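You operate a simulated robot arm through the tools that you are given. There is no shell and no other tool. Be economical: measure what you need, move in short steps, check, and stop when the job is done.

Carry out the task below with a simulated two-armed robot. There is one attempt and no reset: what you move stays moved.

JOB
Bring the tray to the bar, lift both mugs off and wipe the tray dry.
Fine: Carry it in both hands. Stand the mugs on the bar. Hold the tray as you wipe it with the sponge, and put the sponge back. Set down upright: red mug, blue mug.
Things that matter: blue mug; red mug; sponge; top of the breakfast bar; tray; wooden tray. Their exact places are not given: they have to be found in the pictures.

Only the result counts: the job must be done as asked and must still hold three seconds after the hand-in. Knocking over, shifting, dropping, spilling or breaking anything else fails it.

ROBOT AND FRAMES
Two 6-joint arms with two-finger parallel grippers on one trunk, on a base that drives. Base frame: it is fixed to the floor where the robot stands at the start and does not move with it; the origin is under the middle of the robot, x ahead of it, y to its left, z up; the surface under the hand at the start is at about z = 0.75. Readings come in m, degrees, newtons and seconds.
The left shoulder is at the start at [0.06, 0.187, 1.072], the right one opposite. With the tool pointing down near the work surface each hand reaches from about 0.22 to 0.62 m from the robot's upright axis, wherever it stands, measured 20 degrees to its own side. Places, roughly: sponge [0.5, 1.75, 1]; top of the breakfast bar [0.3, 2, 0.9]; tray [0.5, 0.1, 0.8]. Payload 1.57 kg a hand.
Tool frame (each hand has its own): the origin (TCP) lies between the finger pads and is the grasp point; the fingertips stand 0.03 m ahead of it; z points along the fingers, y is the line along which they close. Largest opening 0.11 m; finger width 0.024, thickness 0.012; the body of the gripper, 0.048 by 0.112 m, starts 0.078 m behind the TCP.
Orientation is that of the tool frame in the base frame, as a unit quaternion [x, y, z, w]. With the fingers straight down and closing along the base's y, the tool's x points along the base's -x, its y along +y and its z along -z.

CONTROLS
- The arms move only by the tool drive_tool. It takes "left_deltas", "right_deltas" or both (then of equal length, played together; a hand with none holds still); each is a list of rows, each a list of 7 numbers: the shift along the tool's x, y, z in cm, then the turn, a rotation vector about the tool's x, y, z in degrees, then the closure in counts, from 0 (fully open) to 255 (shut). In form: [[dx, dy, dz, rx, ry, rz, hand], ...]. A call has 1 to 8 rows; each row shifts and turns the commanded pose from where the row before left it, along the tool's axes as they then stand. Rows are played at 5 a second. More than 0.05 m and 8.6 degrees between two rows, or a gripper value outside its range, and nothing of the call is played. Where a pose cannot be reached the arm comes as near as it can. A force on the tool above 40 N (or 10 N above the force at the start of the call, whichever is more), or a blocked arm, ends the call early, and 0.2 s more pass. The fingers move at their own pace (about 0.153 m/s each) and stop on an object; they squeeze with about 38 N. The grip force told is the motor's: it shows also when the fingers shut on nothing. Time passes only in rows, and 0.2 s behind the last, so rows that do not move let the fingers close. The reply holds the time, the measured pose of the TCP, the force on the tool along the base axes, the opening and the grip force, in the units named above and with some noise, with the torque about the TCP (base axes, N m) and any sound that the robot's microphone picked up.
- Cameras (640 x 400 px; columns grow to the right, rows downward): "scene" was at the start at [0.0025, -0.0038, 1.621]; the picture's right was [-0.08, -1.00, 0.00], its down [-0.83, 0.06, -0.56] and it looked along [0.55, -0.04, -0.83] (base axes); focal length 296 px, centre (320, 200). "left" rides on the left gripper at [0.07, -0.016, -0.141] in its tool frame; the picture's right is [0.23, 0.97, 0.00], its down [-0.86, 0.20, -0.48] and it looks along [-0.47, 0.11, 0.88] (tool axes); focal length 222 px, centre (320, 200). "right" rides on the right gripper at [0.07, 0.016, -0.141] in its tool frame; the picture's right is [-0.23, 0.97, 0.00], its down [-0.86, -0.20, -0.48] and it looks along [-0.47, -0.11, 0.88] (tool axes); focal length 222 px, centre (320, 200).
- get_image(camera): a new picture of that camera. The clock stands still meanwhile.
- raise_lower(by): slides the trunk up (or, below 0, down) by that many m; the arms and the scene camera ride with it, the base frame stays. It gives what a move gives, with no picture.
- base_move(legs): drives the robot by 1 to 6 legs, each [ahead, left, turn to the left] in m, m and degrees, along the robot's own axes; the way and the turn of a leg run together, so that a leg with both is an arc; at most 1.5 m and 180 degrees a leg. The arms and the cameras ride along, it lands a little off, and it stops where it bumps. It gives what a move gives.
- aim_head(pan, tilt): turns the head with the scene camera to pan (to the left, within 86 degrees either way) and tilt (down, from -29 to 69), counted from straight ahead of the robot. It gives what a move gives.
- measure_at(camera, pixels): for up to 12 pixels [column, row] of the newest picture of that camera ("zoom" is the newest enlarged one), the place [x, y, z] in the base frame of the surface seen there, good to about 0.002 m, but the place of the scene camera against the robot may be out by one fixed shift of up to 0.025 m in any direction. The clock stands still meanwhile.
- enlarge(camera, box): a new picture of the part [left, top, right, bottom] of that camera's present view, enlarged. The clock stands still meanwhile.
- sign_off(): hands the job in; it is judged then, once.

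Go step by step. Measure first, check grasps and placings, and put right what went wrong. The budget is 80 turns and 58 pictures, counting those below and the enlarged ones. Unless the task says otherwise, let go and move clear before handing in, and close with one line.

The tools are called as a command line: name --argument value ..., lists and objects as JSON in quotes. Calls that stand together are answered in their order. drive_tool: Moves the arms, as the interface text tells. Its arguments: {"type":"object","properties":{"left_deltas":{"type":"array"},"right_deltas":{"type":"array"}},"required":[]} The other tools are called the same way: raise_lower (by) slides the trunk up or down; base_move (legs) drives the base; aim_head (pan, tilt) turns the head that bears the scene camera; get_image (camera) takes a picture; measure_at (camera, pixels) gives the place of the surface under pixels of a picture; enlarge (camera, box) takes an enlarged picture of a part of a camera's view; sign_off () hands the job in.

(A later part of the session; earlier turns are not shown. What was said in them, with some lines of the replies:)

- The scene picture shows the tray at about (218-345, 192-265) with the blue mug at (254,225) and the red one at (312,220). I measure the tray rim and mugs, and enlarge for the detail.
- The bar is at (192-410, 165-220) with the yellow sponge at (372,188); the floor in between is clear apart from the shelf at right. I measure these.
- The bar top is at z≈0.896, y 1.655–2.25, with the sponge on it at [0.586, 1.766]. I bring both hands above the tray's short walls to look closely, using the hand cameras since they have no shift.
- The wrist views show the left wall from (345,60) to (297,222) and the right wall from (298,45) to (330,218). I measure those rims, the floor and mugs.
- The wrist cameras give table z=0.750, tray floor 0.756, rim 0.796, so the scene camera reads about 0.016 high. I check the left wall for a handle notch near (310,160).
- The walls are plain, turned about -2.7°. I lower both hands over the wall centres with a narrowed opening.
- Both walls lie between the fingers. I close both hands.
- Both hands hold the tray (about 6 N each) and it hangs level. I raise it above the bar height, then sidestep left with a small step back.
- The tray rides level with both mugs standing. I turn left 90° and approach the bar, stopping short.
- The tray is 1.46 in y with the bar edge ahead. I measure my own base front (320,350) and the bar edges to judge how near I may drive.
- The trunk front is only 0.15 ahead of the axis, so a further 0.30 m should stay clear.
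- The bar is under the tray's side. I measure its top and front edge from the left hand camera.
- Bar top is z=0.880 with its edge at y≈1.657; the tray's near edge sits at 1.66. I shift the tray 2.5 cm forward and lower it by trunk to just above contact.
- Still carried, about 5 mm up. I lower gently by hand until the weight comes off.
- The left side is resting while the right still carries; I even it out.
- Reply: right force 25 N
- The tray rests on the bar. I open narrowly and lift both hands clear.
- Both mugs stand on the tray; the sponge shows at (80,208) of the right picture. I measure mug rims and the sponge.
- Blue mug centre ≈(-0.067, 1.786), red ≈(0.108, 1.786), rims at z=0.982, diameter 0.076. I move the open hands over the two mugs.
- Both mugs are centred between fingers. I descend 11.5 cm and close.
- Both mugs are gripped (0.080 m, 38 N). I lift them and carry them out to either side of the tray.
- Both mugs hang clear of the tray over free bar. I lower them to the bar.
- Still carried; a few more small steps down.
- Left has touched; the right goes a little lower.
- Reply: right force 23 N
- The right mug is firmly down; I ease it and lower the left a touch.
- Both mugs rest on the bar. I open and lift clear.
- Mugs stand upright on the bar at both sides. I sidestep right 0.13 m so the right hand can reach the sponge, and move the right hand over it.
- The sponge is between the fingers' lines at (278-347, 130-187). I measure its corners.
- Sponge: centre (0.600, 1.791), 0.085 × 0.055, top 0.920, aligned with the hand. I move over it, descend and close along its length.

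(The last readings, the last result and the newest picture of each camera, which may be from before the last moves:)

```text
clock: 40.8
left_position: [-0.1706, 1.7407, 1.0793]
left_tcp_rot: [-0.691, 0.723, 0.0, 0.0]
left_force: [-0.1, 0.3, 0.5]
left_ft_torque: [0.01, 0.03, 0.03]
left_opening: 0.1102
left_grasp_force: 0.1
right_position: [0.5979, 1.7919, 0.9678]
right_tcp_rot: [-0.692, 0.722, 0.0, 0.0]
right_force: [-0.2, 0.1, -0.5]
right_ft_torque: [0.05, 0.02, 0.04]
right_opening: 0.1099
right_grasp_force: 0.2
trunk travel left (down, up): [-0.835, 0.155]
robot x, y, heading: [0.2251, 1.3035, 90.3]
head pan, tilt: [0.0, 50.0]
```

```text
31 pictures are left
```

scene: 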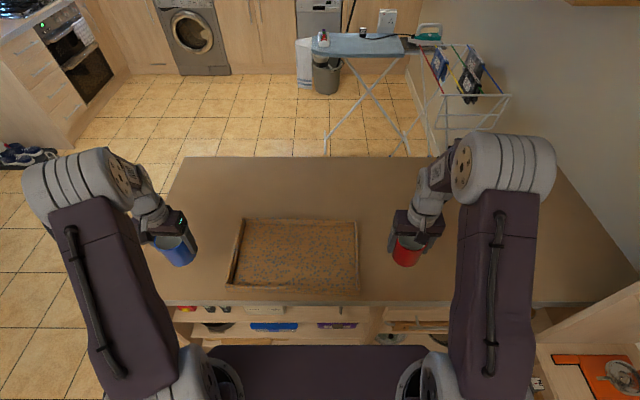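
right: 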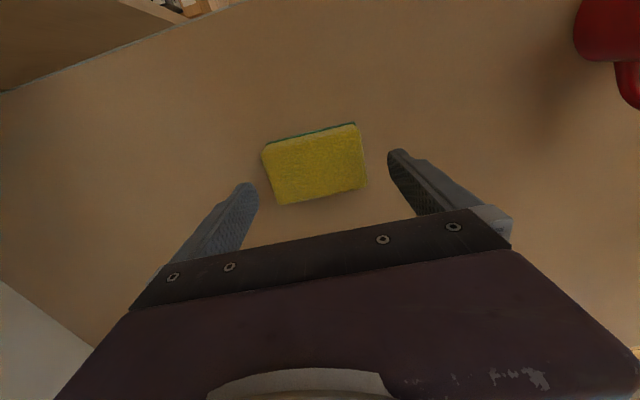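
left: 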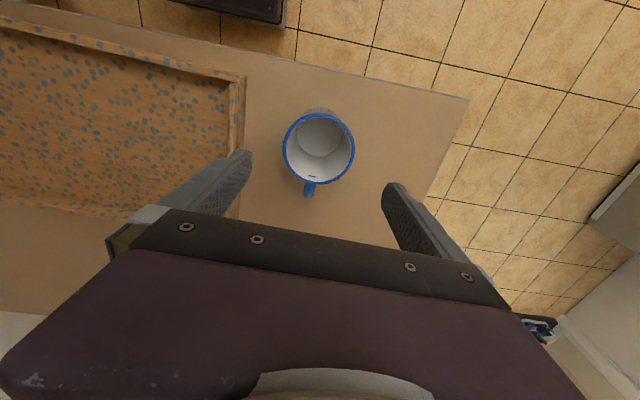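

Centred. I descend 5.3 cm and close.

drive_tool --right_deltas '[[0, 0, 3, 0, 0, 0, 0], [0, 0, 2.2, 0, 0, 0, 0], [0, 0, 0, 0, 0, 0, 80], [0, 0, 0, 0, 0, 0, 255], [0, 0, 0, 0, 0, 0, 255], [0, 0, 0, 0, 0, 0, 255]]'

drive_tool --right_deltas '[[0, 0, -2, 0, 0, 0, 255], [0, 0, -4, 0, 0, 0, 255], [0, 0, -4, 0, 0, 0, 255], [0, 0, -4, 0, 0, 0, 255], [0, 0, -3, 0, 0, 0, 255]]'

get_image --camera "right"

```text
clock: 42.2
left_position: [-0.1698, 1.7411, 1.0794]
left_tcp_rot: [-0.691, 0.723, -0.001, 0.0]
left_force: [-0.4, -0.1, 0.9]
left_ft_torque: [-0.01, 0.0, 0.0]
left_opening: 0.1099
left_grasp_force: 0.2
right_position: [0.5972, 1.7914, 0.9162]
right_tcp_rot: [-0.692, 0.722, -0.001, -0.001]
right_force: [-0.3, 0.9, -0.7]
right_ft_torque: [-0.05, 0.0, 0.0]
right_opening: 0.0906
right_grasp_force: 38.4
trunk travel left (down, up): [-0.835, 0.155]
robot x, y, heading: [0.2214, 1.2963, 89.9]
head pan, tilt: [0.0, 50.0]
```

```text
clock: 43.4
left_position: [-0.171, 1.7391, 1.0794]
left_tcp_rot: [-0.691, 0.723, 0.001, 0.0]
left_force: [0.4, 1.0, 0.3]
left_ft_torque: [0.01, 0.02, 0.0]
left_opening: 0.1102
left_grasp_force: 0.0
right_position: [0.5964, 1.7917, 1.0869]
right_tcp_rot: [-0.691, 0.723, -0.001, -0.001]
right_force: [-0.3, -0.3, 0.9]
right_ft_torque: [-0.01, 0.0, -0.01]
right_opening: 0.091
right_grasp_force: 38.0
trunk travel left (down, up): [-0.835, 0.155]
robot x, y, heading: [0.2222, 1.3034, 89.8]
head pan, tilt: [0.0, 50.0]
```

```text
30 pictures are left
```

right: 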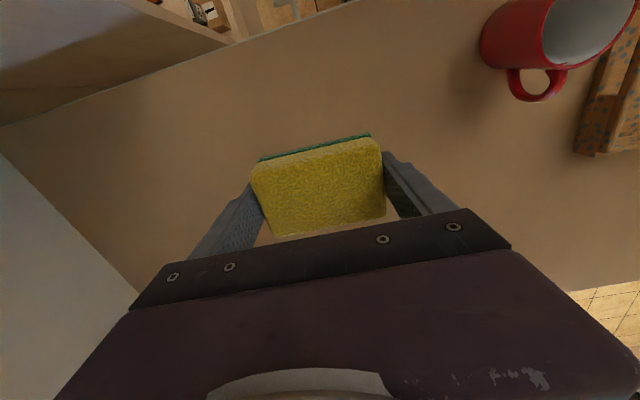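

The sponge is held (opening 0.091), bottom about 3.5 cm below TCP; its home is TCP (0.597, 1.791). I sidestep left 0.30 m so both hands work the tray in front of me.

base_move --legs '[[0, 0.3, 0]]'

get_image --camera "scene"

```text
clock: 45.4
left_position: [-0.4679, 1.7401, 1.0806]
left_tcp_rot: [-0.69, 0.723, 0.0, 0.0]
left_force: [0.0, -0.3, 0.1]
left_ft_torque: [0.0, 0.01, 0.01]
left_opening: 0.1101
left_grasp_force: 0.1
right_position: [0.3007, 1.7913, 1.0868]
right_tcp_rot: [-0.691, 0.723, 0.0, -0.001]
right_force: [1.0, -0.4, -0.9]
right_ft_torque: [0.0, 0.02, 0.0]
right_opening: 0.0907
right_grasp_force: 38.8
trunk travel left (down, up): [-0.835, 0.155]
robot x, y, heading: [-0.0795, 1.2999, 90.0]
head pan, tilt: [0.0, 50.0]
```

```text
29 pictures are left
```

scene: 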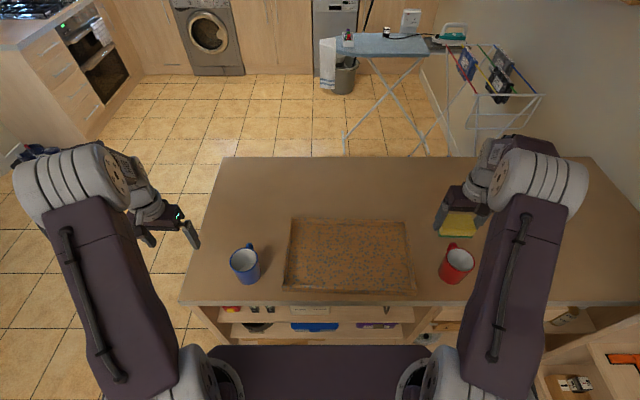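

All stands as intended. I bring the left hand above the left wall near its front end at (-0.185, 1.715).

drive_tool --left_deltas '[[0.2, -4.74, 0, 0, 0, 0, 60], [0.2, -4.74, 0, 0, 0, 0, 150], [0.2, -4.74, 0, 0, 0, 0, 150], [0.2, -4.74, 0, 0, 0, 0, 150], [0.2, -4.74, 0, 0, 0, 0, 150], [0.2, -4.74, 0, 0, 0, 0, 150], [0, 0, 4, 0, 0, 0, 150]]'

get_image --camera "left"

```text
clock: 47.0
left_position: [-0.1858, 1.716, 1.039]
left_tcp_rot: [-0.691, 0.723, -0.001, -0.001]
left_force: [0.2, 0.3, -0.8]
left_ft_torque: [-0.03, 0.01, 0.0]
left_opening: 0.0453
left_grasp_force: 0.0
right_position: [0.2969, 1.7922, 1.0867]
right_tcp_rot: [-0.691, 0.723, -0.001, -0.001]
right_force: [-1.2, -0.1, 0.0]
right_ft_torque: [0.0, -0.02, 0.03]
right_opening: 0.091
right_grasp_force: 37.7
trunk travel left (down, up): [-0.835, 0.155]
robot x, y, heading: [-0.0751, 1.3018, 90.0]
head pan, tilt: [0.0, 50.0]
```

```text
28 pictures are left
```

left: 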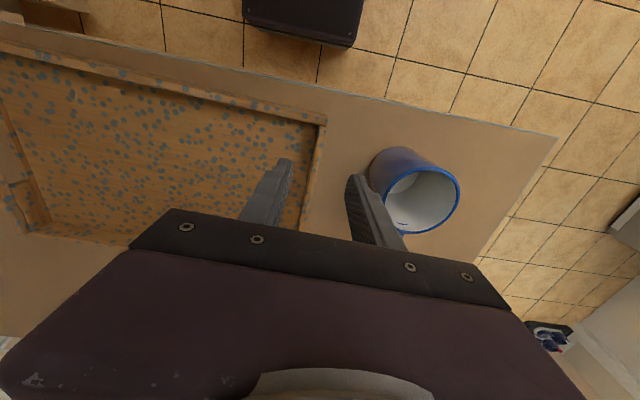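

The left wall runs (325,120)-(305,230). I measure it, the tray corners and the mug's gap.

measure_at --camera "left" --pixels '[[323, 122], [320, 145], [315, 170], [310, 195], [5, 48], [20, 230], [250, 100], [100, 70], [370, 165], [378, 178], [150, 150], [15, 130]]'

```text
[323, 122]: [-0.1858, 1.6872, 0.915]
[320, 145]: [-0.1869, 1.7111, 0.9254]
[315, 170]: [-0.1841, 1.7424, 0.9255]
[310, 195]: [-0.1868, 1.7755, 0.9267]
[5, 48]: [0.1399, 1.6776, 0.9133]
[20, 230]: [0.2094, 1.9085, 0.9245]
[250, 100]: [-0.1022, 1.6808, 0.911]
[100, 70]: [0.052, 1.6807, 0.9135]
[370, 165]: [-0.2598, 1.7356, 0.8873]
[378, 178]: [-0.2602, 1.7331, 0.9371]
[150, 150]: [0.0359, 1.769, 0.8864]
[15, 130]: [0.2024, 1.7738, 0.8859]
```

The wall is at x≈-0.186 under the hand; mug edge at -0.260 is clear. I descend and grip the wall.

drive_tool --left_deltas '[[0, 0, 4, 0, 0, 0, 150], [0, 0, 4, 0, 0, 0, 150], [0, 0, 3.5, 0, 0, 0, 150], [0, 0, 0, 0, 0, 0, 200], [0, 0, 0, 0, 0, 0, 255], [0, 0, 0, 0, 0, 0, 255], [0, 0, 0, 0, 0, 0, 255]]'

get_image --camera "left"

```text
clock: 48.6
left_position: [-0.1851, 1.7146, 0.9237]
left_tcp_rot: [-0.691, 0.723, 0.0, 0.0]
left_force: [-0.6, 1.1, 0.4]
left_ft_torque: [0.22, 0.03, 0.45]
left_opening: 0.0089
left_grasp_force: 27.5
right_position: [0.2987, 1.7908, 1.0861]
right_tcp_rot: [-0.692, 0.722, -0.001, 0.0]
right_force: [-0.1, -0.2, 0.2]
right_ft_torque: [0.01, 0.03, -0.03]
right_opening: 0.0908
right_grasp_force: 37.9
trunk travel left (down, up): [-0.835, 0.155]
robot x, y, heading: [-0.0791, 1.2983, 90.0]
head pan, tilt: [0.0, 50.0]
```

```text
27 pictures are left
```

left: 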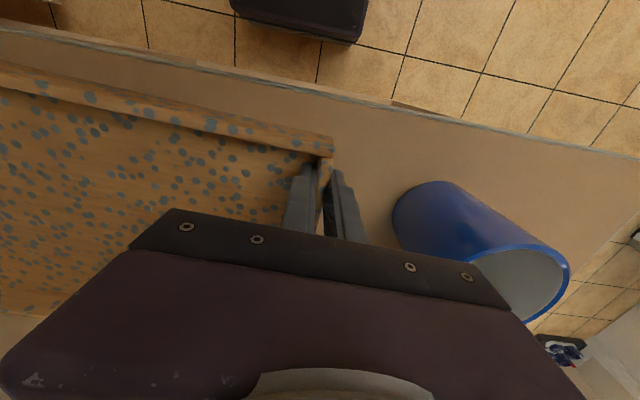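

The tray is held. I bring the sponge above the right part of the tray and measure its inside bounds.

drive_tool --right_deltas '[[0, 4.2, 0, 0, 0, 0, 255], [0, 4.2, 0, 0, 0, 0, 255], [0, 4.2, 0, 0, 0, 0, 255], [0, 4.2, 0, 0, 0, 0, 255]]'

get_image --camera "right"

```text
clock: 49.6
left_position: [-0.1857, 1.7157, 0.9246]
left_tcp_rot: [-0.691, 0.723, -0.001, 0.0]
left_force: [-0.9, 0.6, 0.2]
left_ft_torque: [0.38, -0.07, 0.13]
left_opening: 0.0087
left_grasp_force: 27.6
right_position: [0.1294, 1.7984, 1.0852]
right_tcp_rot: [-0.69, 0.723, -0.001, -0.001]
right_force: [0.0, 0.2, 0.0]
right_ft_torque: [0.02, -0.05, 0.03]
right_opening: 0.0911
right_grasp_force: 38.3
trunk travel left (down, up): [-0.835, 0.155]
robot x, y, heading: [-0.0782, 1.3022, 90.2]
head pan, tilt: [0.0, 50.0]
```

```text
26 pictures are left
```

right: 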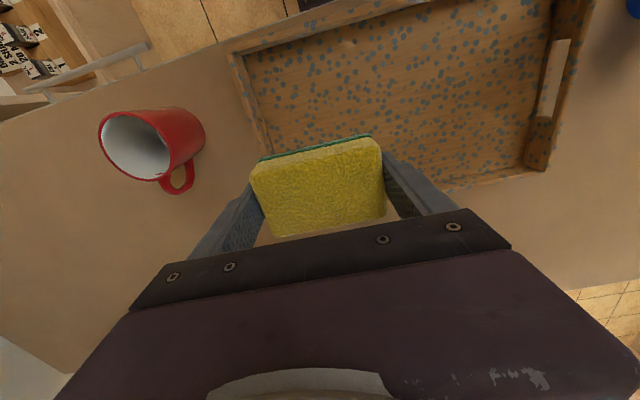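

measure_at --camera "right" --pixels '[[229, 54], [238, 85], [248, 115], [258, 148], [250, 70], [262, 115], [460, 178], [525, 165], [440, 175], [545, 165], [300, 40], [540, 110]]'

enlarge --camera "right" --box '[400, 0, 640, 200]'

```text
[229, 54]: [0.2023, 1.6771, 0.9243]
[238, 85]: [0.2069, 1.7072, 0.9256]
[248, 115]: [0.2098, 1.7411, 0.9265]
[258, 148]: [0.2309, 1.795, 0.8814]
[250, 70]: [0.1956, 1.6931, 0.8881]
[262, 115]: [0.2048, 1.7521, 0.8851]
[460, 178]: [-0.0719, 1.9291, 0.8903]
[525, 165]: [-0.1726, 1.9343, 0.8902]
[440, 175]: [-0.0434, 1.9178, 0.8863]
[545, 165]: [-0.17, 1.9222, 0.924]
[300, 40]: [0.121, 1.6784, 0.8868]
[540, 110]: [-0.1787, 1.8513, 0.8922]
```

```text
2.00 times, centred on (520, 100) of right
```

zoom: 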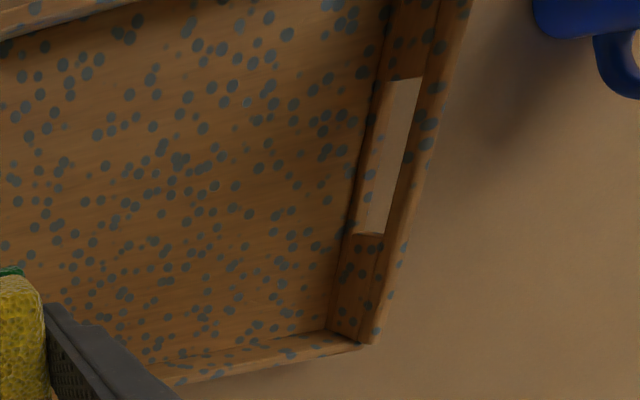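

In the tray's own frame (turned -2.6°, same as the hand) the floor spans 0.379 × 0.229 m. I lower the sponge at the right column to just above the floor.

drive_tool --right_deltas '[[0.25, -1.45, 0, 0, 0, 0, 255], [0, 0, 4, 0, 0, 0, 255], [0, 0, 4, 0, 0, 0, 255], [0, 0, 4, 0, 0, 0, 255], [0, 0, 3.8, 0, 0, 0, 255], [0, 0, 0.3, 0, 0, 0, 255], [0, 0, 0.2, 0, 0, 0, 255]]'

```text
clock: 51.2
left_position: [-0.1839, 1.7155, 0.9248]
left_tcp_rot: [-0.69, 0.724, -0.001, 0.0]
left_force: [0.3, 0.7, 0.2]
left_ft_torque: [-0.11, 0.02, 0.12]
left_opening: 0.0086
left_grasp_force: 28.3
right_position: [0.1449, 1.7953, 0.9242]
right_tcp_rot: [-0.691, 0.723, -0.001, -0.002]
right_force: [0.3, -0.4, 0.1]
right_ft_torque: [-0.02, 0.0, 0.01]
right_opening: 0.0908
right_grasp_force: 38.0
trunk travel left (down, up): [-0.835, 0.155]
robot x, y, heading: [-0.0784, 1.3013, 90.1]
head pan, tilt: [0.0, 50.0]
```

Nearly at the floor; a few 1 mm steps down to contact.

drive_tool --right_deltas '[[0, 0, 0.1, 0, 0, 0, 255], [0, 0, 0.1, 0, 0, 0, 255], [0, 0, 0.1, 0, 0, 0, 255], [0, 0, 0, 0, 0, 0, 255]]'

```text
clock: 52.2
left_position: [-0.184, 1.7136, 0.9254]
left_tcp_rot: [-0.69, 0.724, 0.0, 0.0]
left_force: [3.4, 1.2, -0.4]
left_ft_torque: [-0.32, 0.02, 0.23]
left_opening: 0.0087
left_grasp_force: 27.3
right_position: [0.1472, 1.7963, 0.9217]
right_tcp_rot: [-0.691, 0.723, 0.0, 0.0]
right_force: [0.1, -1.7, 12.1]
right_ft_torque: [-0.02, 0.31, 0.03]
right_opening: 0.0907
right_grasp_force: 37.9
trunk travel left (down, up): [-0.835, 0.155]
robot x, y, heading: [-0.0784, 1.3019, 89.9]
head pan, tilt: [0.0, 50.0]
```

Contact at about 12 N. I sweep the right column forward and back.

drive_tool --right_deltas '[[-2, 0.3, 0, 0, 0, 0, 255], [-3, 0, 0, 0, 0, 0, 255], [-3, 0, 0, 0, 0, 0, 255], [3.5, 0, 0, 0, 0, 0, 255], [4.5, 0, 0, 0, 0, 0, 255], [4.5, 0, 0, 0, 0, 0, 255], [4.2, 0, 0, 0, 0, 0, 255]]'

get_image --camera "right"

```text
clock: 52.9
left_position: [-0.1838, 1.7174, 0.9269]
left_tcp_rot: [-0.69, 0.723, 0.003, 0.006]
left_force: [1.4, 3.1, -0.2]
left_ft_torque: [-0.06, 0.04, 0.67]
left_opening: 0.0106
left_grasp_force: 27.7
right_position: [0.1403, 1.8408, 0.9219]
right_tcp_rot: [-0.689, 0.724, -0.002, -0.004]
right_force: [-1.9, -4.0, 10.6]
right_ft_torque: [0.27, -0.1, -0.12]
right_opening: 0.0907
right_grasp_force: 38.4
trunk travel left (down, up): [-0.835, 0.155]
robot x, y, heading: [-0.0755, 1.3025, 90.0]
head pan, tilt: [0.0, 50.0]
stopped in row 3 (right hand): the force on the tool passed its limit at 50 N (the readings are from after the stop); the commanded pose is now the measured one
```

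```text
24 pictures are left
```

right: 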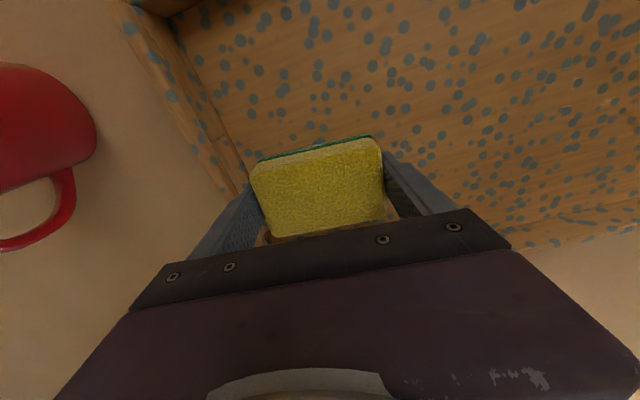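

The stroke stopped at a force limit at y=1.84; perhaps a finger jammed on the right wall. I measure tray edges again.

measure_at --camera "right" --pixels '[[130, 20], [160, 70], [195, 125], [235, 180], [225, 130], [200, 85], [600, 225], [520, 235], [460, 215], [560, 230]]'

enlarge --camera "right" --box '[120, 20, 280, 240]'

```text
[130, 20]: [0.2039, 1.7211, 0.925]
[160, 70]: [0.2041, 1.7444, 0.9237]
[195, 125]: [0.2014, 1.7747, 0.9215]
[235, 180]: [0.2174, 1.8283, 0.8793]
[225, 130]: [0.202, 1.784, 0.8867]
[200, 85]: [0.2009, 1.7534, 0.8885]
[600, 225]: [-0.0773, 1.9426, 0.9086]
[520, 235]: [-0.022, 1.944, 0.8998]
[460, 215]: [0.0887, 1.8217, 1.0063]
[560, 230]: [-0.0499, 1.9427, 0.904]
```

```text
1.82 times, centred on (200, 130) of right
```

zoom: 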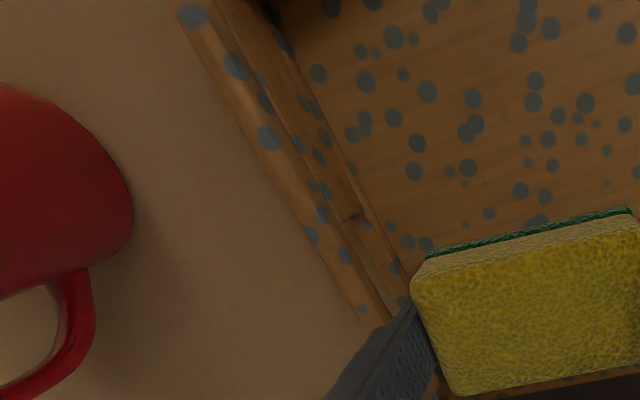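

The tray's right end was pushed forward about 1.5 cm (now turned about +2°). I lift the sponge, turn the hand to match, and re-measure before wiping with lateral strokes and lighter pressure.

drive_tool --right_deltas '[[0, 0, -3, 0, 0, 0, 255], [0, 0, -4, 0, 0, 0, 255], [3, 2, -4, 0, 0, -2.3, 255], [3, 2, -4, 0, 0, -2.3, 255], [3, 2, 0, 0, 0, 0, 255]]'

get_image --camera "right"

```text
refused: row 3 steps farther than a row can; nothing moved
```

```text
22 pictures are left
```

right: 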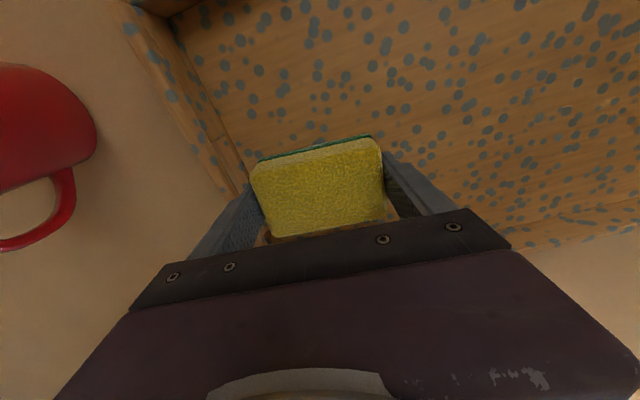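

A row was too long; I split it smaller.

drive_tool --right_deltas '[[0, 0, -3, 0, 0, 0, 255], [0, 0, -4, 0, 0, 0, 255], [0, 0, -4, 0, 0, -2.3, 255], [0, 0, -4, 0, 0, -2.3, 255], [3, 2, 0, 0, 0, 0, 255], [3, 2, 0, 0, 0, 0, 255], [3, 2, 0, 0, 0, 0, 255]]'

get_image --camera "right"

```text
clock: 54.5
left_position: [-0.1828, 1.7163, 0.9253]
left_tcp_rot: [-0.69, 0.724, 0.003, 0.005]
left_force: [-0.5, 0.2, 0.4]
left_ft_torque: [-0.51, 0.06, 0.0]
left_opening: 0.0087
left_grasp_force: 27.5
right_position: [0.0836, 1.7508, 1.0727]
right_tcp_rot: [0.718, -0.696, 0.002, 0.004]
right_force: [0.0, -0.7, -1.0]
right_ft_torque: [0.02, -0.02, -0.03]
right_opening: 0.0908
right_grasp_force: 37.8
trunk travel left (down, up): [-0.835, 0.155]
robot x, y, heading: [-0.0798, 1.3022, 89.9]
head pan, tilt: [0.0, 50.0]
```

```text
21 pictures are left
```

right: 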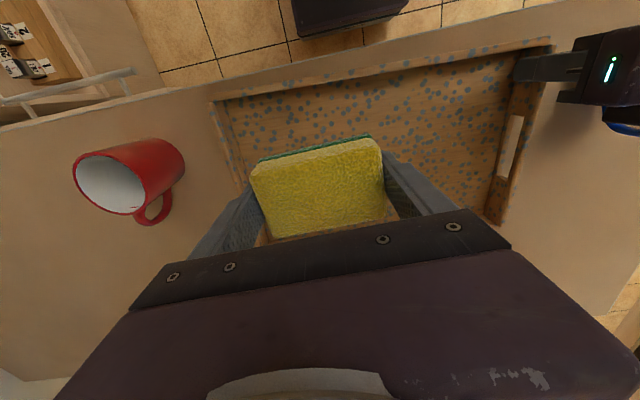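

measure_at --camera "right" --pixels '[[214, 105], [222, 135], [232, 165], [238, 120], [250, 150], [300, 95], [400, 75], [500, 55], [500, 130], [493, 180], [497, 210], [420, 170]]'

enlarge --camera "right" --box '[200, 20, 560, 240]'

```text
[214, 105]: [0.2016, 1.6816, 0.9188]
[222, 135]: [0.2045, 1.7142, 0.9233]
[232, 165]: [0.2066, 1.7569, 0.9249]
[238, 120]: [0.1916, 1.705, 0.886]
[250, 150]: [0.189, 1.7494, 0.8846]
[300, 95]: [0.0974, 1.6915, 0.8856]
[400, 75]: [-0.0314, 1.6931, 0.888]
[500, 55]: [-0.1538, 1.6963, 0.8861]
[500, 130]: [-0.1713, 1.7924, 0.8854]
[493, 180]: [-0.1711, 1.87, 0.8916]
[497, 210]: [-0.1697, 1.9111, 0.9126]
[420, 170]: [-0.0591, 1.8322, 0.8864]
```

```text
1.78 times, centred on (380, 130) of right
```

zoom: 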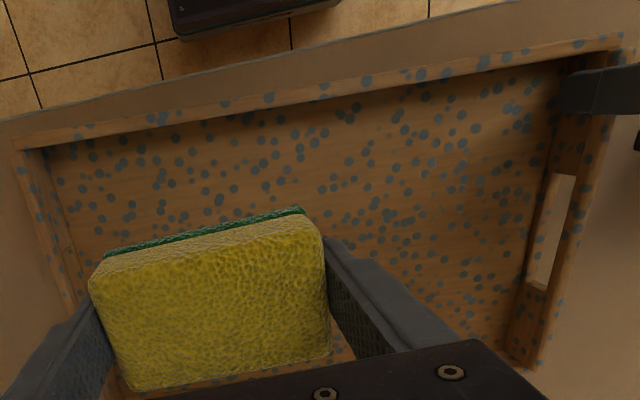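

The tray sits now at about -1.5° with inner x from -0.174 to 0.200 and y from 1.688 to 1.92. I go to the far right corner above the floor.

drive_tool --right_deltas '[[0, 0, 0, 0, 0, 3.3, 255], [-4.4, -1.43, 0, 0, 0, 0, 255], [-4.4, -1.43, 0, 0, 0, 0, 255], [-4.6, -1.43, 0, 0, 0, 0, 255], [0, 0, 4.5, 0, 0, 0, 255], [0, 0, 4.5, 0, 0, 0, 255], [0, 0, 4, 0, 0, 0, 255], [0, 0, 1.7, 0, 0, 0, 255]]'

```text
clock: 56.3
left_position: [-0.1821, 1.7173, 0.9259]
left_tcp_rot: [-0.69, 0.724, 0.002, 0.004]
left_force: [0.6, 0.0, 0.4]
left_ft_torque: [-0.01, 0.14, 0.07]
left_opening: 0.0086
left_grasp_force: 27.8
right_position: [0.1312, 1.8806, 0.9237]
right_tcp_rot: [-0.698, 0.716, -0.002, -0.004]
right_force: [0.2, -0.7, -0.4]
right_ft_torque: [0.02, 0.0, -0.04]
right_opening: 0.091
right_grasp_force: 37.3
right hand out of reach, approached as far as the arm can: row 8
trunk travel left (down, up): [-0.835, 0.155]
robot x, y, heading: [-0.078, 1.2994, 89.9]
head pan, tilt: [0.0, 50.0]
```

Just above the floor (reach is near its limit here). I step down to contact and stroke left along the far row.

drive_tool --right_deltas '[[0, 0, 0.15, 0, 0, 0, 255], [0, 0, 0.1, 0, 0, 0, 255], [0, 4, 0, 0, 0, 0, 255], [0, 4, 0, 0, 0, 0, 255], [0, 4, 0, 0, 0, 0, 255], [0, 4, 0, 0, 0, 0, 255], [0, 4, 0, 0, 0, 0, 255], [0, 4, 0, 0, 0, 0, 255]]'

get_image --camera "right"

```text
clock: 58.1
left_position: [-0.1827, 1.7177, 0.9261]
left_tcp_rot: [-0.691, 0.723, 0.003, 0.005]
left_force: [-1.3, -0.9, -0.9]
left_ft_torque: [0.07, 0.0, 0.17]
left_opening: 0.0086
left_grasp_force: 27.1
right_position: [-0.0957, 1.841, 0.9346]
right_tcp_rot: [-0.698, 0.716, -0.002, -0.005]
right_force: [-0.3, 0.5, -0.2]
right_ft_torque: [-0.02, -0.01, -0.04]
right_opening: 0.0908
right_grasp_force: 38.2
right hand out of reach, approached as far as the arm can: row 4, 5, 6, 7, 8
trunk travel left (down, up): [-0.835, 0.155]
robot x, y, heading: [-0.0767, 1.302, 90.3]
head pan, tilt: [0.0, 50.0]
```

```text
19 pictures are left
```

right: 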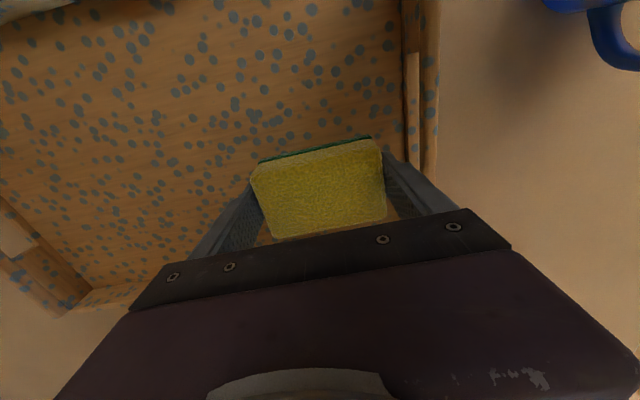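

The far row toward the left is beyond the right hand's reach, and the sponge came off the floor. I must bring the base nearer; the left camera shows my base as the dark box at its top, so I lift the sponge and measure that gap.

drive_tool --right_deltas '[[0, 0, -3, 0, 0, 0, 255], [2, -3, -3, 0, 0, 0, 255], [2, -3, -3, 0, 0, 0, 255], [0, -4, 0, 0, 0, 0, 255], [0, -4, 0, 0, 0, 0, 255]]'

get_image --camera "left"

measure_at --camera "left" --pixels '[[240, 10], [350, 15], [300, 25], [345, 38], [240, 18], [360, 5], [300, 60], [300, 90], [300, 130]]'

```text
clock: 59.3
left_position: [-0.1813, 1.7183, 0.9268]
left_tcp_rot: [-0.69, 0.723, 0.002, 0.005]
left_force: [0.8, -0.1, -0.5]
left_ft_torque: [0.0, 0.23, 0.14]
left_opening: 0.0086
left_grasp_force: 27.1
right_position: [0.0448, 1.8001, 1.0245]
right_tcp_rot: [-0.698, 0.716, -0.002, -0.004]
right_force: [0.4, -0.2, 1.0]
right_ft_torque: [-0.01, 0.02, -0.02]
right_opening: 0.091
right_grasp_force: 38.1
trunk travel left (down, up): [-0.835, 0.155]
robot x, y, heading: [-0.0753, 1.2978, 90.3]
head pan, tilt: [0.0, 50.0]
```

```text
18 pictures are left
```

left: 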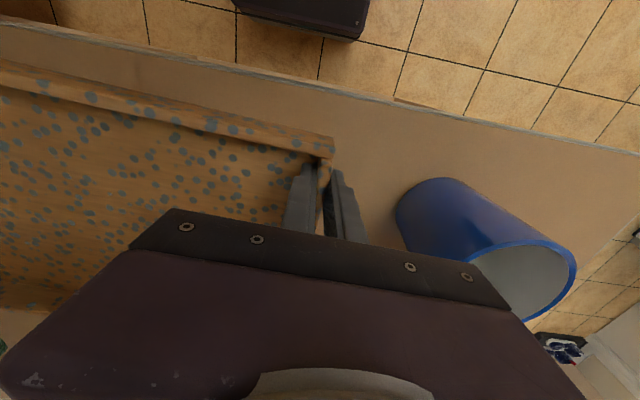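

```text
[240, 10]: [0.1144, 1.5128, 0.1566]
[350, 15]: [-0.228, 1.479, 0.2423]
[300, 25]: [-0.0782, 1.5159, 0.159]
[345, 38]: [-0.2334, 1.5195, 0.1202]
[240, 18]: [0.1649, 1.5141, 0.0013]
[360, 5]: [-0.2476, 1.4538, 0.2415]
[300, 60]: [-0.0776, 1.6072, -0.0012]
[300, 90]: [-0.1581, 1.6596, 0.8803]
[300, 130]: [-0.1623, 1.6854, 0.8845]
```

My base front is at y=1.52, the cabinet at ≈1.67, so I can move 0.09 ahead. I release the tray, raise the left hand, and drive ahead and left.

drive_tool --left_deltas '[[0, 0, 0, 0, 0, 0, 200], [0, 0, 0, 0, 0, 0, 150], [0, 0, -4, 0, 0, 0, 150], [0, 0, -4, 0, 0, 0, 150], [0, 0, -4, 0, 0, 0, 150]]' --right_deltas '[[0, 0, 0, 0, 0, 0, 255], [0, 0, 0, 0, 0, 0, 255], [0, 0, -2, 0, 0, 0, 255], [0, 0, -2, 0, 0, 0, 255], [0, 0, -1, 0, 0, 0, 255]]'

base_move --legs '[[0.09, 0.08, 0]]'

get_image --camera "left"

```text
clock: 60.5
left_position: [-0.1819, 1.7162, 1.0469]
left_tcp_rot: [-0.69, 0.724, 0.003, 0.005]
left_force: [0.8, 0.0, 0.8]
left_ft_torque: [-0.02, 0.01, 0.0]
left_opening: 0.0454
left_grasp_force: 0.1
right_position: [0.044, 1.7995, 1.076]
right_tcp_rot: [-0.698, 0.716, -0.001, -0.005]
right_force: [0.5, -0.1, -0.8]
right_ft_torque: [0.02, -0.01, 0.0]
right_opening: 0.0906
right_grasp_force: 38.3
trunk travel left (down, up): [-0.835, 0.155]
robot x, y, heading: [-0.0773, 1.2991, 90.3]
head pan, tilt: [0.0, 50.0]
```

```text
clock: 61.7
left_position: [-0.2599, 1.8056, 1.0462]
left_tcp_rot: [-0.69, 0.724, 0.003, 0.005]
left_force: [0.2, -0.7, -0.4]
left_ft_torque: [0.0, -0.02, 0.01]
left_opening: 0.0454
left_grasp_force: 0.0
right_position: [-0.0357, 1.8885, 1.0748]
right_tcp_rot: [-0.698, 0.716, -0.001, -0.005]
right_force: [0.3, -1.2, 0.2]
right_ft_torque: [0.02, -0.01, 0.02]
right_opening: 0.0907
right_grasp_force: 38.3
trunk travel left (down, up): [-0.835, 0.155]
robot x, y, heading: [-0.1596, 1.3912, 90.0]
head pan, tilt: [0.0, 50.0]
```

```text
17 pictures are left
```

left: 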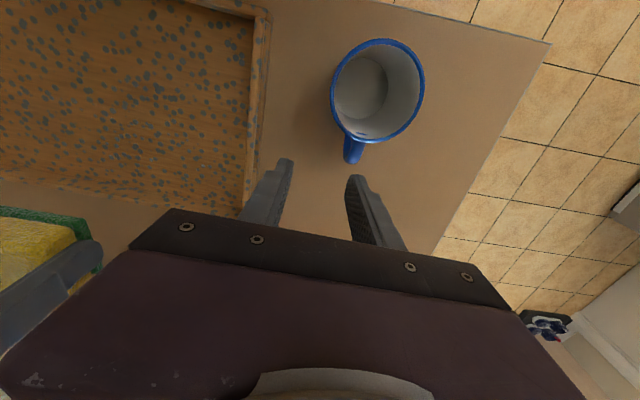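

I measure the left wall again for a new grip.

measure_at --camera "left" --pixels '[[265, 20], [262, 55], [258, 90], [254, 130], [249, 165], [200, 8], [120, 180], [180, 193], [30, 172]]'

```text
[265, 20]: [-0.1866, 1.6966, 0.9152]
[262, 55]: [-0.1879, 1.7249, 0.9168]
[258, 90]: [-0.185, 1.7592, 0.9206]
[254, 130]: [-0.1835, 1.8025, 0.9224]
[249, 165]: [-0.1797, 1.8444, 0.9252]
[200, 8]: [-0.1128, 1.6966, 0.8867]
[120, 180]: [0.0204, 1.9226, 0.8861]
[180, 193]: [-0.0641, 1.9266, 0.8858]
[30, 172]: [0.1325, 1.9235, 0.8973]
```

I re-grip the left wall near its front at (-0.183, 1.722) while the right hand goes over the far right corner.

drive_tool --left_deltas '[[2.67, -2.69, 0, 0, 0, 0, 150], [2.67, -2.69, 0, 0, 0, 0, 150], [2.67, -2.69, 0, 0, 0, 0, 150], [0, 0, 4, 0, 0, 0, 150], [0, 0, 4, 0, 0, 0, 150], [0, 0, 4.2, 0, 0, 0, 150], [0, 0, 0, 0, 0, 0, 200], [0, 0, 0, 0, 0, 0, 255]]' --right_deltas '[[-0.05, -4.2, 0, 0, 0, 0, 255], [-0.05, -4.2, 0, 0, 0, 0, 255], [-0.05, -4.2, 0, 0, 0, 0, 255], [-0.05, -4.0, 0, 0, 0, 0, 255], [0, 0, 3.7, 0, 0, 0, 255], [0, 0, 3.7, 0, 0, 0, 255], [0, 0, 3.7, 0, 0, 0, 255], [0, 0, 3.7, 0, 0, 0, 255]]'

get_image --camera "right"

```text
clock: 63.5
left_position: [-0.1856, 1.7243, 0.9232]
left_tcp_rot: [-0.69, 0.724, 0.003, 0.004]
left_force: [0.9, -1.5, 0.7]
left_ft_torque: [0.61, 0.22, -0.01]
left_opening: 0.0089
left_grasp_force: 27.4
right_position: [0.1295, 1.8852, 0.9252]
right_tcp_rot: [-0.698, 0.716, -0.002, -0.004]
right_force: [-0.5, -0.4, -0.2]
right_ft_torque: [0.02, -0.04, 0.0]
right_opening: 0.0906
right_grasp_force: 38.5
trunk travel left (down, up): [-0.835, 0.155]
robot x, y, heading: [-0.1559, 1.3889, 89.9]
head pan, tilt: [0.0, 50.0]
```

```text
16 pictures are left
```

right: 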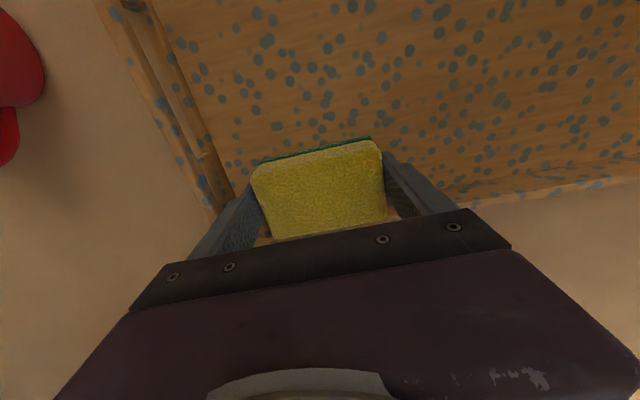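

Held, and reach is fine now. I press to contact and stroke left along the far row.

drive_tool --right_deltas '[[0, 0, 0.2, 0, 0, 0, 255], [0, 0, 0.15, 0, 0, 0, 255], [0, 4, 0, 0, 0, 0, 255], [0, 4, 0, 0, 0, 0, 255], [0, 4, 0, 0, 0, 0, 255], [0, 4, 0, 0, 0, 0, 255], [0, 4, 0, 0, 0, 0, 255], [0, 3.8, 0, 0, 0, 0, 255]]'

get_image --camera "right"

```text
clock: 65.3
left_position: [-0.1853, 1.7243, 0.9225]
left_tcp_rot: [-0.689, 0.724, 0.003, 0.004]
left_force: [-1.7, -0.2, 0.8]
left_ft_torque: [0.04, 0.06, -0.04]
left_opening: 0.009
left_grasp_force: 27.5
right_position: [-0.1097, 1.8912, 0.9226]
right_tcp_rot: [-0.697, 0.717, -0.003, -0.004]
right_force: [0.1, 0.2, -0.2]
right_ft_torque: [-0.03, -0.03, 0.0]
right_opening: 0.0908
right_grasp_force: 38.2
trunk travel left (down, up): [-0.835, 0.155]
robot x, y, heading: [-0.1557, 1.3913, 89.9]
head pan, tilt: [0.0, 50.0]
```

```text
15 pictures are left
```

right: 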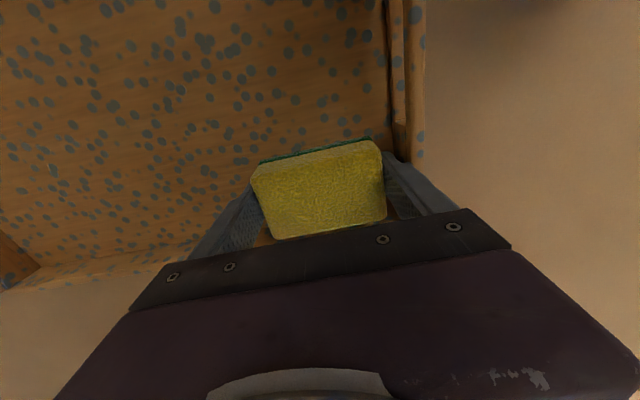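

Tracking is right but there is no contact force yet. I go 1.5 mm lower and stroke back right.

drive_tool --right_deltas '[[0, 0, 0.1, 0, 0, 0, 255], [0, 0, 0.1, 0, 0, 0, 255], [0, -4, 0, 0, 0, 0, 255], [0, -4, 0, 0, 0, 0, 255], [0, -4, 0, 0, 0, 0, 255], [0, -4, 0, 0, 0, 0, 255], [0, -4, 0, 0, 0, 0, 255], [0, -3.8, 0, 0, 0, 0, 255]]'

get_image --camera "right"

```text
clock: 67.1
left_position: [-0.1859, 1.723, 0.924]
left_tcp_rot: [-0.69, 0.724, 0.003, 0.004]
left_force: [5.0, -0.4, 1.3]
left_ft_torque: [0.55, 0.02, -0.44]
left_opening: 0.0088
left_grasp_force: 27.4
right_position: [0.1305, 1.8855, 0.9226]
right_tcp_rot: [-0.698, 0.716, -0.001, -0.005]
right_force: [-6.7, 0.7, 8.9]
right_ft_torque: [0.2, -0.07, 0.16]
right_opening: 0.0908
right_grasp_force: 37.7
trunk travel left (down, up): [-0.835, 0.155]
robot x, y, heading: [-0.1518, 1.3892, 90.4]
head pan, tilt: [0.0, 50.0]
```

```text
14 pictures are left
```

right: 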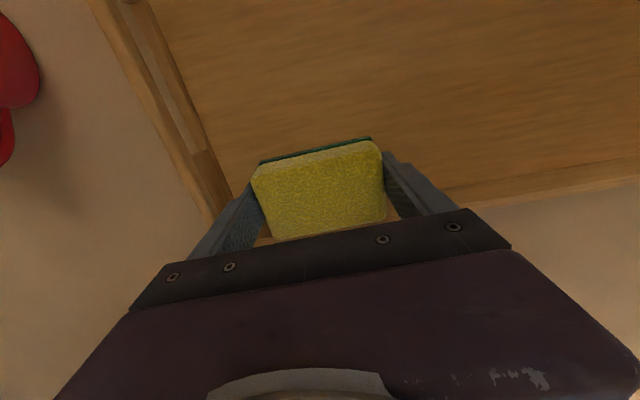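

All wet spots have vanished from the tray in the picture. I lift the sponge, and check the left half with the left camera before letting go.

drive_tool --right_deltas '[[0, 0, -3, 0, 0, 0, 255], [0, 0, -4, 0, 0, 0, 255], [0, 0, -4, 0, 0, 0, 255], [0, 0, -4, 0, 0, 0, 255]]'

get_image --camera "scene"

get_image --camera "left"

```text
clock: 68.1
left_position: [-0.1841, 1.723, 0.9245]
left_tcp_rot: [-0.69, 0.724, 0.003, 0.004]
left_force: [0.9, -2.4, 1.5]
left_ft_torque: [-0.82, 0.06, -0.33]
left_opening: 0.0087
left_grasp_force: 27.6
right_position: [0.1294, 1.886, 1.0713]
right_tcp_rot: [-0.698, 0.716, -0.002, -0.005]
right_force: [-0.4, -0.3, -1.0]
right_ft_torque: [-0.02, -0.01, -0.01]
right_opening: 0.0908
right_grasp_force: 38.5
trunk travel left (down, up): [-0.835, 0.155]
robot x, y, heading: [-0.1579, 1.3919, 89.6]
head pan, tilt: [0.0, 50.0]
```

```text
13 pictures are left
```

scene: 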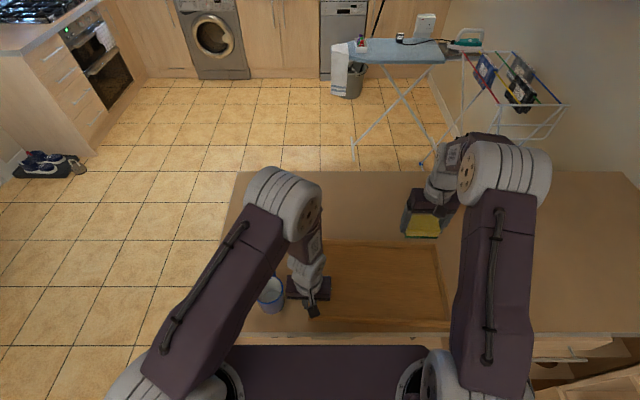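

```text
12 pictures are left
```

left: 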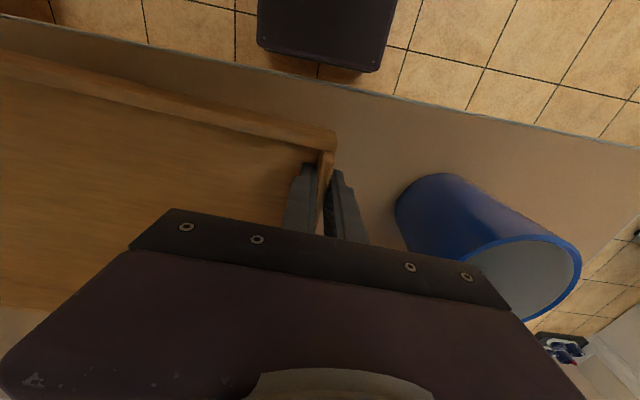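

The whole tray is dry. I let go with the left hand, raise it, and drive back and right so the sponge can go home.

drive_tool --left_deltas '[[0, 0, 0, 0, 0, 0, 200], [0, 0, 0, 0, 0, 0, 150], [0, 0, -4, 0, 0, 0, 150], [0, 0, -4, 0, 0, 0, 150], [0, 0, -4, 0, 0, 0, 150], [0, 0, -3, 0, 0, 0, 150]]'

base_move --legs '[[-0.09, 0, 0], [0, -0.38, 0]]'

get_image --camera "right"

```text
clock: 69.5
left_position: [-0.1851, 1.7212, 1.073]
left_tcp_rot: [-0.69, 0.724, 0.003, 0.004]
left_force: [-0.6, 0.1, -0.1]
left_ft_torque: [0.01, -0.01, 0.02]
left_opening: 0.0453
left_grasp_force: 0.0
right_position: [0.1299, 1.8867, 1.0711]
right_tcp_rot: [-0.698, 0.716, -0.002, -0.005]
right_force: [-0.6, 0.6, 0.0]
right_ft_torque: [-0.01, 0.0, 0.0]
right_opening: 0.091
right_grasp_force: 38.3
trunk travel left (down, up): [-0.835, 0.155]
robot x, y, heading: [-0.154, 1.3912, 90.1]
head pan, tilt: [0.0, 50.0]
```

```text
clock: 72.6
left_position: [0.1949, 1.633, 1.0728]
left_tcp_rot: [-0.69, 0.723, 0.002, 0.005]
left_force: [0.4, 0.0, -0.1]
left_ft_torque: [0.02, -0.04, -0.03]
left_opening: 0.0451
left_grasp_force: 0.0
right_position: [0.5089, 1.7972, 1.071]
right_tcp_rot: [-0.698, 0.716, -0.002, -0.004]
right_force: [-0.3, -0.2, 0.3]
right_ft_torque: [0.0, 0.03, 0.01]
right_opening: 0.0908
right_grasp_force: 38.2
trunk travel left (down, up): [-0.835, 0.155]
robot x, y, heading: [0.2216, 1.3012, 90.1]
head pan, tilt: [0.0, 50.0]
```

```text
11 pictures are left
```

right: 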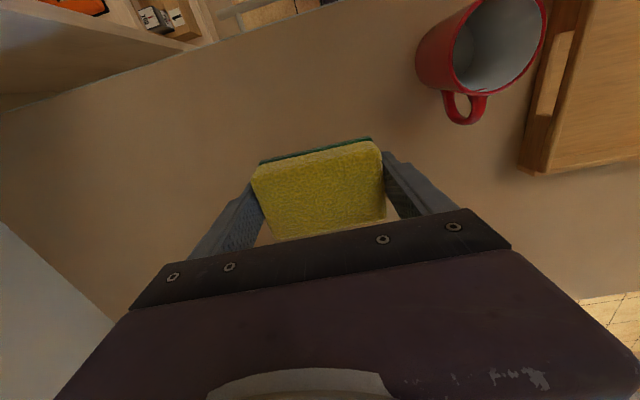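

I carry the sponge to its home at (0.597, 1.791) and lower it to just above the bar.

drive_tool --right_deltas '[[0.1, -3, 0, 0, 0, 0, 255], [0.1, -3, 0, 0, 0, 0, 255], [0.17, -2.8, 0, 0, 0, 0, 255], [0, 0, 4, 0, 0, 1.1, 255], [0, 0, 4, 0, 0, 0, 255], [0, 0, 4, 0, 0, 0, 255], [0, 0, 3.0, 0, 0, 0, 255], [0, 0, 0.2, 0, 0, 0, 255]]'

```text
clock: 74.4
left_position: [0.1956, 1.6333, 1.0723]
left_tcp_rot: [-0.69, 0.723, 0.003, 0.005]
left_force: [-0.1, 0.0, -0.5]
left_ft_torque: [0.02, 0.02, 0.01]
left_opening: 0.0455
left_grasp_force: 0.0
right_position: [0.5977, 1.7882, 0.9185]
right_tcp_rot: [-0.692, 0.722, -0.002, -0.004]
right_force: [0.4, 0.7, -0.4]
right_ft_torque: [-0.01, -0.01, 0.02]
right_opening: 0.0909
right_grasp_force: 37.7
trunk travel left (down, up): [-0.835, 0.155]
robot x, y, heading: [0.2211, 1.3019, 90.0]
head pan, tilt: [0.0, 50.0]
```

drive_tool --right_deltas '[[-0.3, 0, 0, 0, 0, 0, 255], [0, 0, 0.1, 0, 0, 0, 255], [0, 0, 0.1, 0, 0, 0, 255], [0, 0, 0.05, 0, 0, 0, 255], [0, 0, 0, 0, 0, 0, 255]]'

```text
clock: 75.6
left_position: [0.1956, 1.6336, 1.0736]
left_tcp_rot: [-0.69, 0.724, 0.003, 0.005]
left_force: [-0.1, 0.0, -0.5]
left_ft_torque: [-0.02, 0.0, -0.01]
left_opening: 0.0452
left_grasp_force: 0.0
right_position: [0.5973, 1.7916, 0.9161]
right_tcp_rot: [-0.692, 0.722, -0.002, -0.004]
right_force: [0.5, 0.0, 1.3]
right_ft_torque: [0.04, -0.08, -0.02]
right_opening: 0.0908
right_grasp_force: 38.1
trunk travel left (down, up): [-0.835, 0.155]
robot x, y, heading: [0.2241, 1.2987, 89.8]
head pan, tilt: [0.0, 50.0]
```

The sponge touches the bar at its old pose (0.597, 1.792, 0.916). I open and rise.

drive_tool --right_deltas '[[0, 0, 0, 0, 0, 0, 20], [0, 0, 0, 0, 0, 0, 0], [0, 0, -2, 0, 0, 0, 0], [0, 0, -4, 0, 0, 0, 0], [0, 0, -4, 0, 0, 0, 0], [0, 0, -4, 0, 0, 0, 0], [0, 0, -4, 0, 0, 0, 0]]'

get_image --camera "right"

get_image --camera "scene"

```text
clock: 77.2
left_position: [0.194, 1.6322, 1.0737]
left_tcp_rot: [-0.69, 0.723, 0.002, 0.005]
left_force: [-0.4, -0.1, 0.0]
left_ft_torque: [0.02, 0.02, -0.04]
left_opening: 0.0449
left_grasp_force: 0.1
right_position: [0.5992, 1.7921, 1.0966]
right_tcp_rot: [-0.691, 0.723, -0.002, -0.005]
right_force: [-1.3, 0.7, -0.2]
right_ft_torque: [0.02, -0.02, -0.01]
right_opening: 0.1098
right_grasp_force: 0.1
trunk travel left (down, up): [-0.835, 0.155]
robot x, y, heading: [0.228, 1.3004, 89.9]
head pan, tilt: [0.0, 50.0]
```

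```text
10 pictures are left
```

right: 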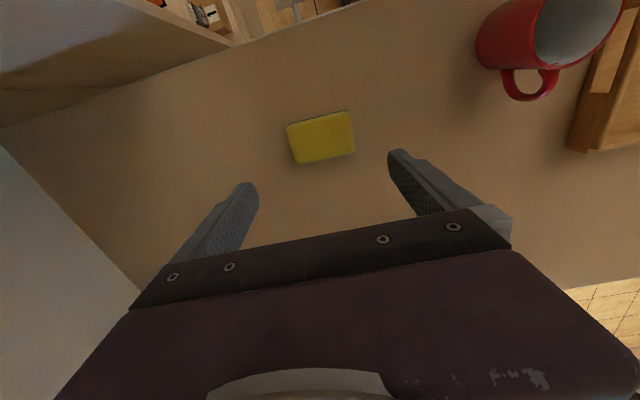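

```text
9 pictures are left
```

scene: 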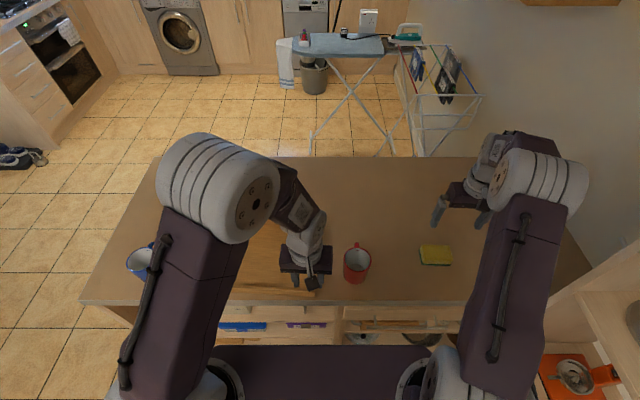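

Sponge is back, mugs stand. I back off 0.3 m and take a last look.

base_move --legs '[[-0.3, 0.1, 0]]'

get_image --camera "scene"

```text
clock: 79.3
left_position: [0.0955, 1.335, 1.0734]
left_tcp_rot: [-0.69, 0.723, 0.003, 0.004]
left_force: [-0.5, 0.2, 0.3]
left_ft_torque: [-0.02, 0.01, 0.02]
left_opening: 0.0454
left_grasp_force: 0.1
right_position: [0.4976, 1.4953, 1.0943]
right_tcp_rot: [-0.691, 0.722, -0.001, -0.006]
right_force: [0.2, 0.1, -0.3]
right_ft_torque: [-0.01, 0.01, -0.04]
right_opening: 0.11
right_grasp_force: 0.1
trunk travel left (down, up): [-0.835, 0.155]
robot x, y, heading: [0.1253, 1.0068, 90.0]
head pan, tilt: [0.0, 50.0]
```

```text
8 pictures are left
```

scene: 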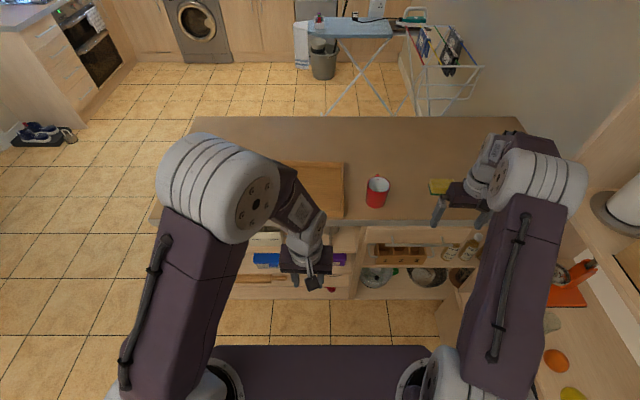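

The red mug, the sponge and the dry part of the tray that shows are all in place on the bar. The blue mug is hidden behind the arm, but it stood upright in the picture before this one and nothing has touched it since, so I hand in.

sign_off

```text
The job is handed in.
```

The tray is on the bar and wiped dry, both mugs stand upright beside it, and the sponge is back where it was; the arm hid the blue mug in the final picture, but it was upright in the one before. On an earlier wiping attempt the tray's right end shifted about 1.5 cm.
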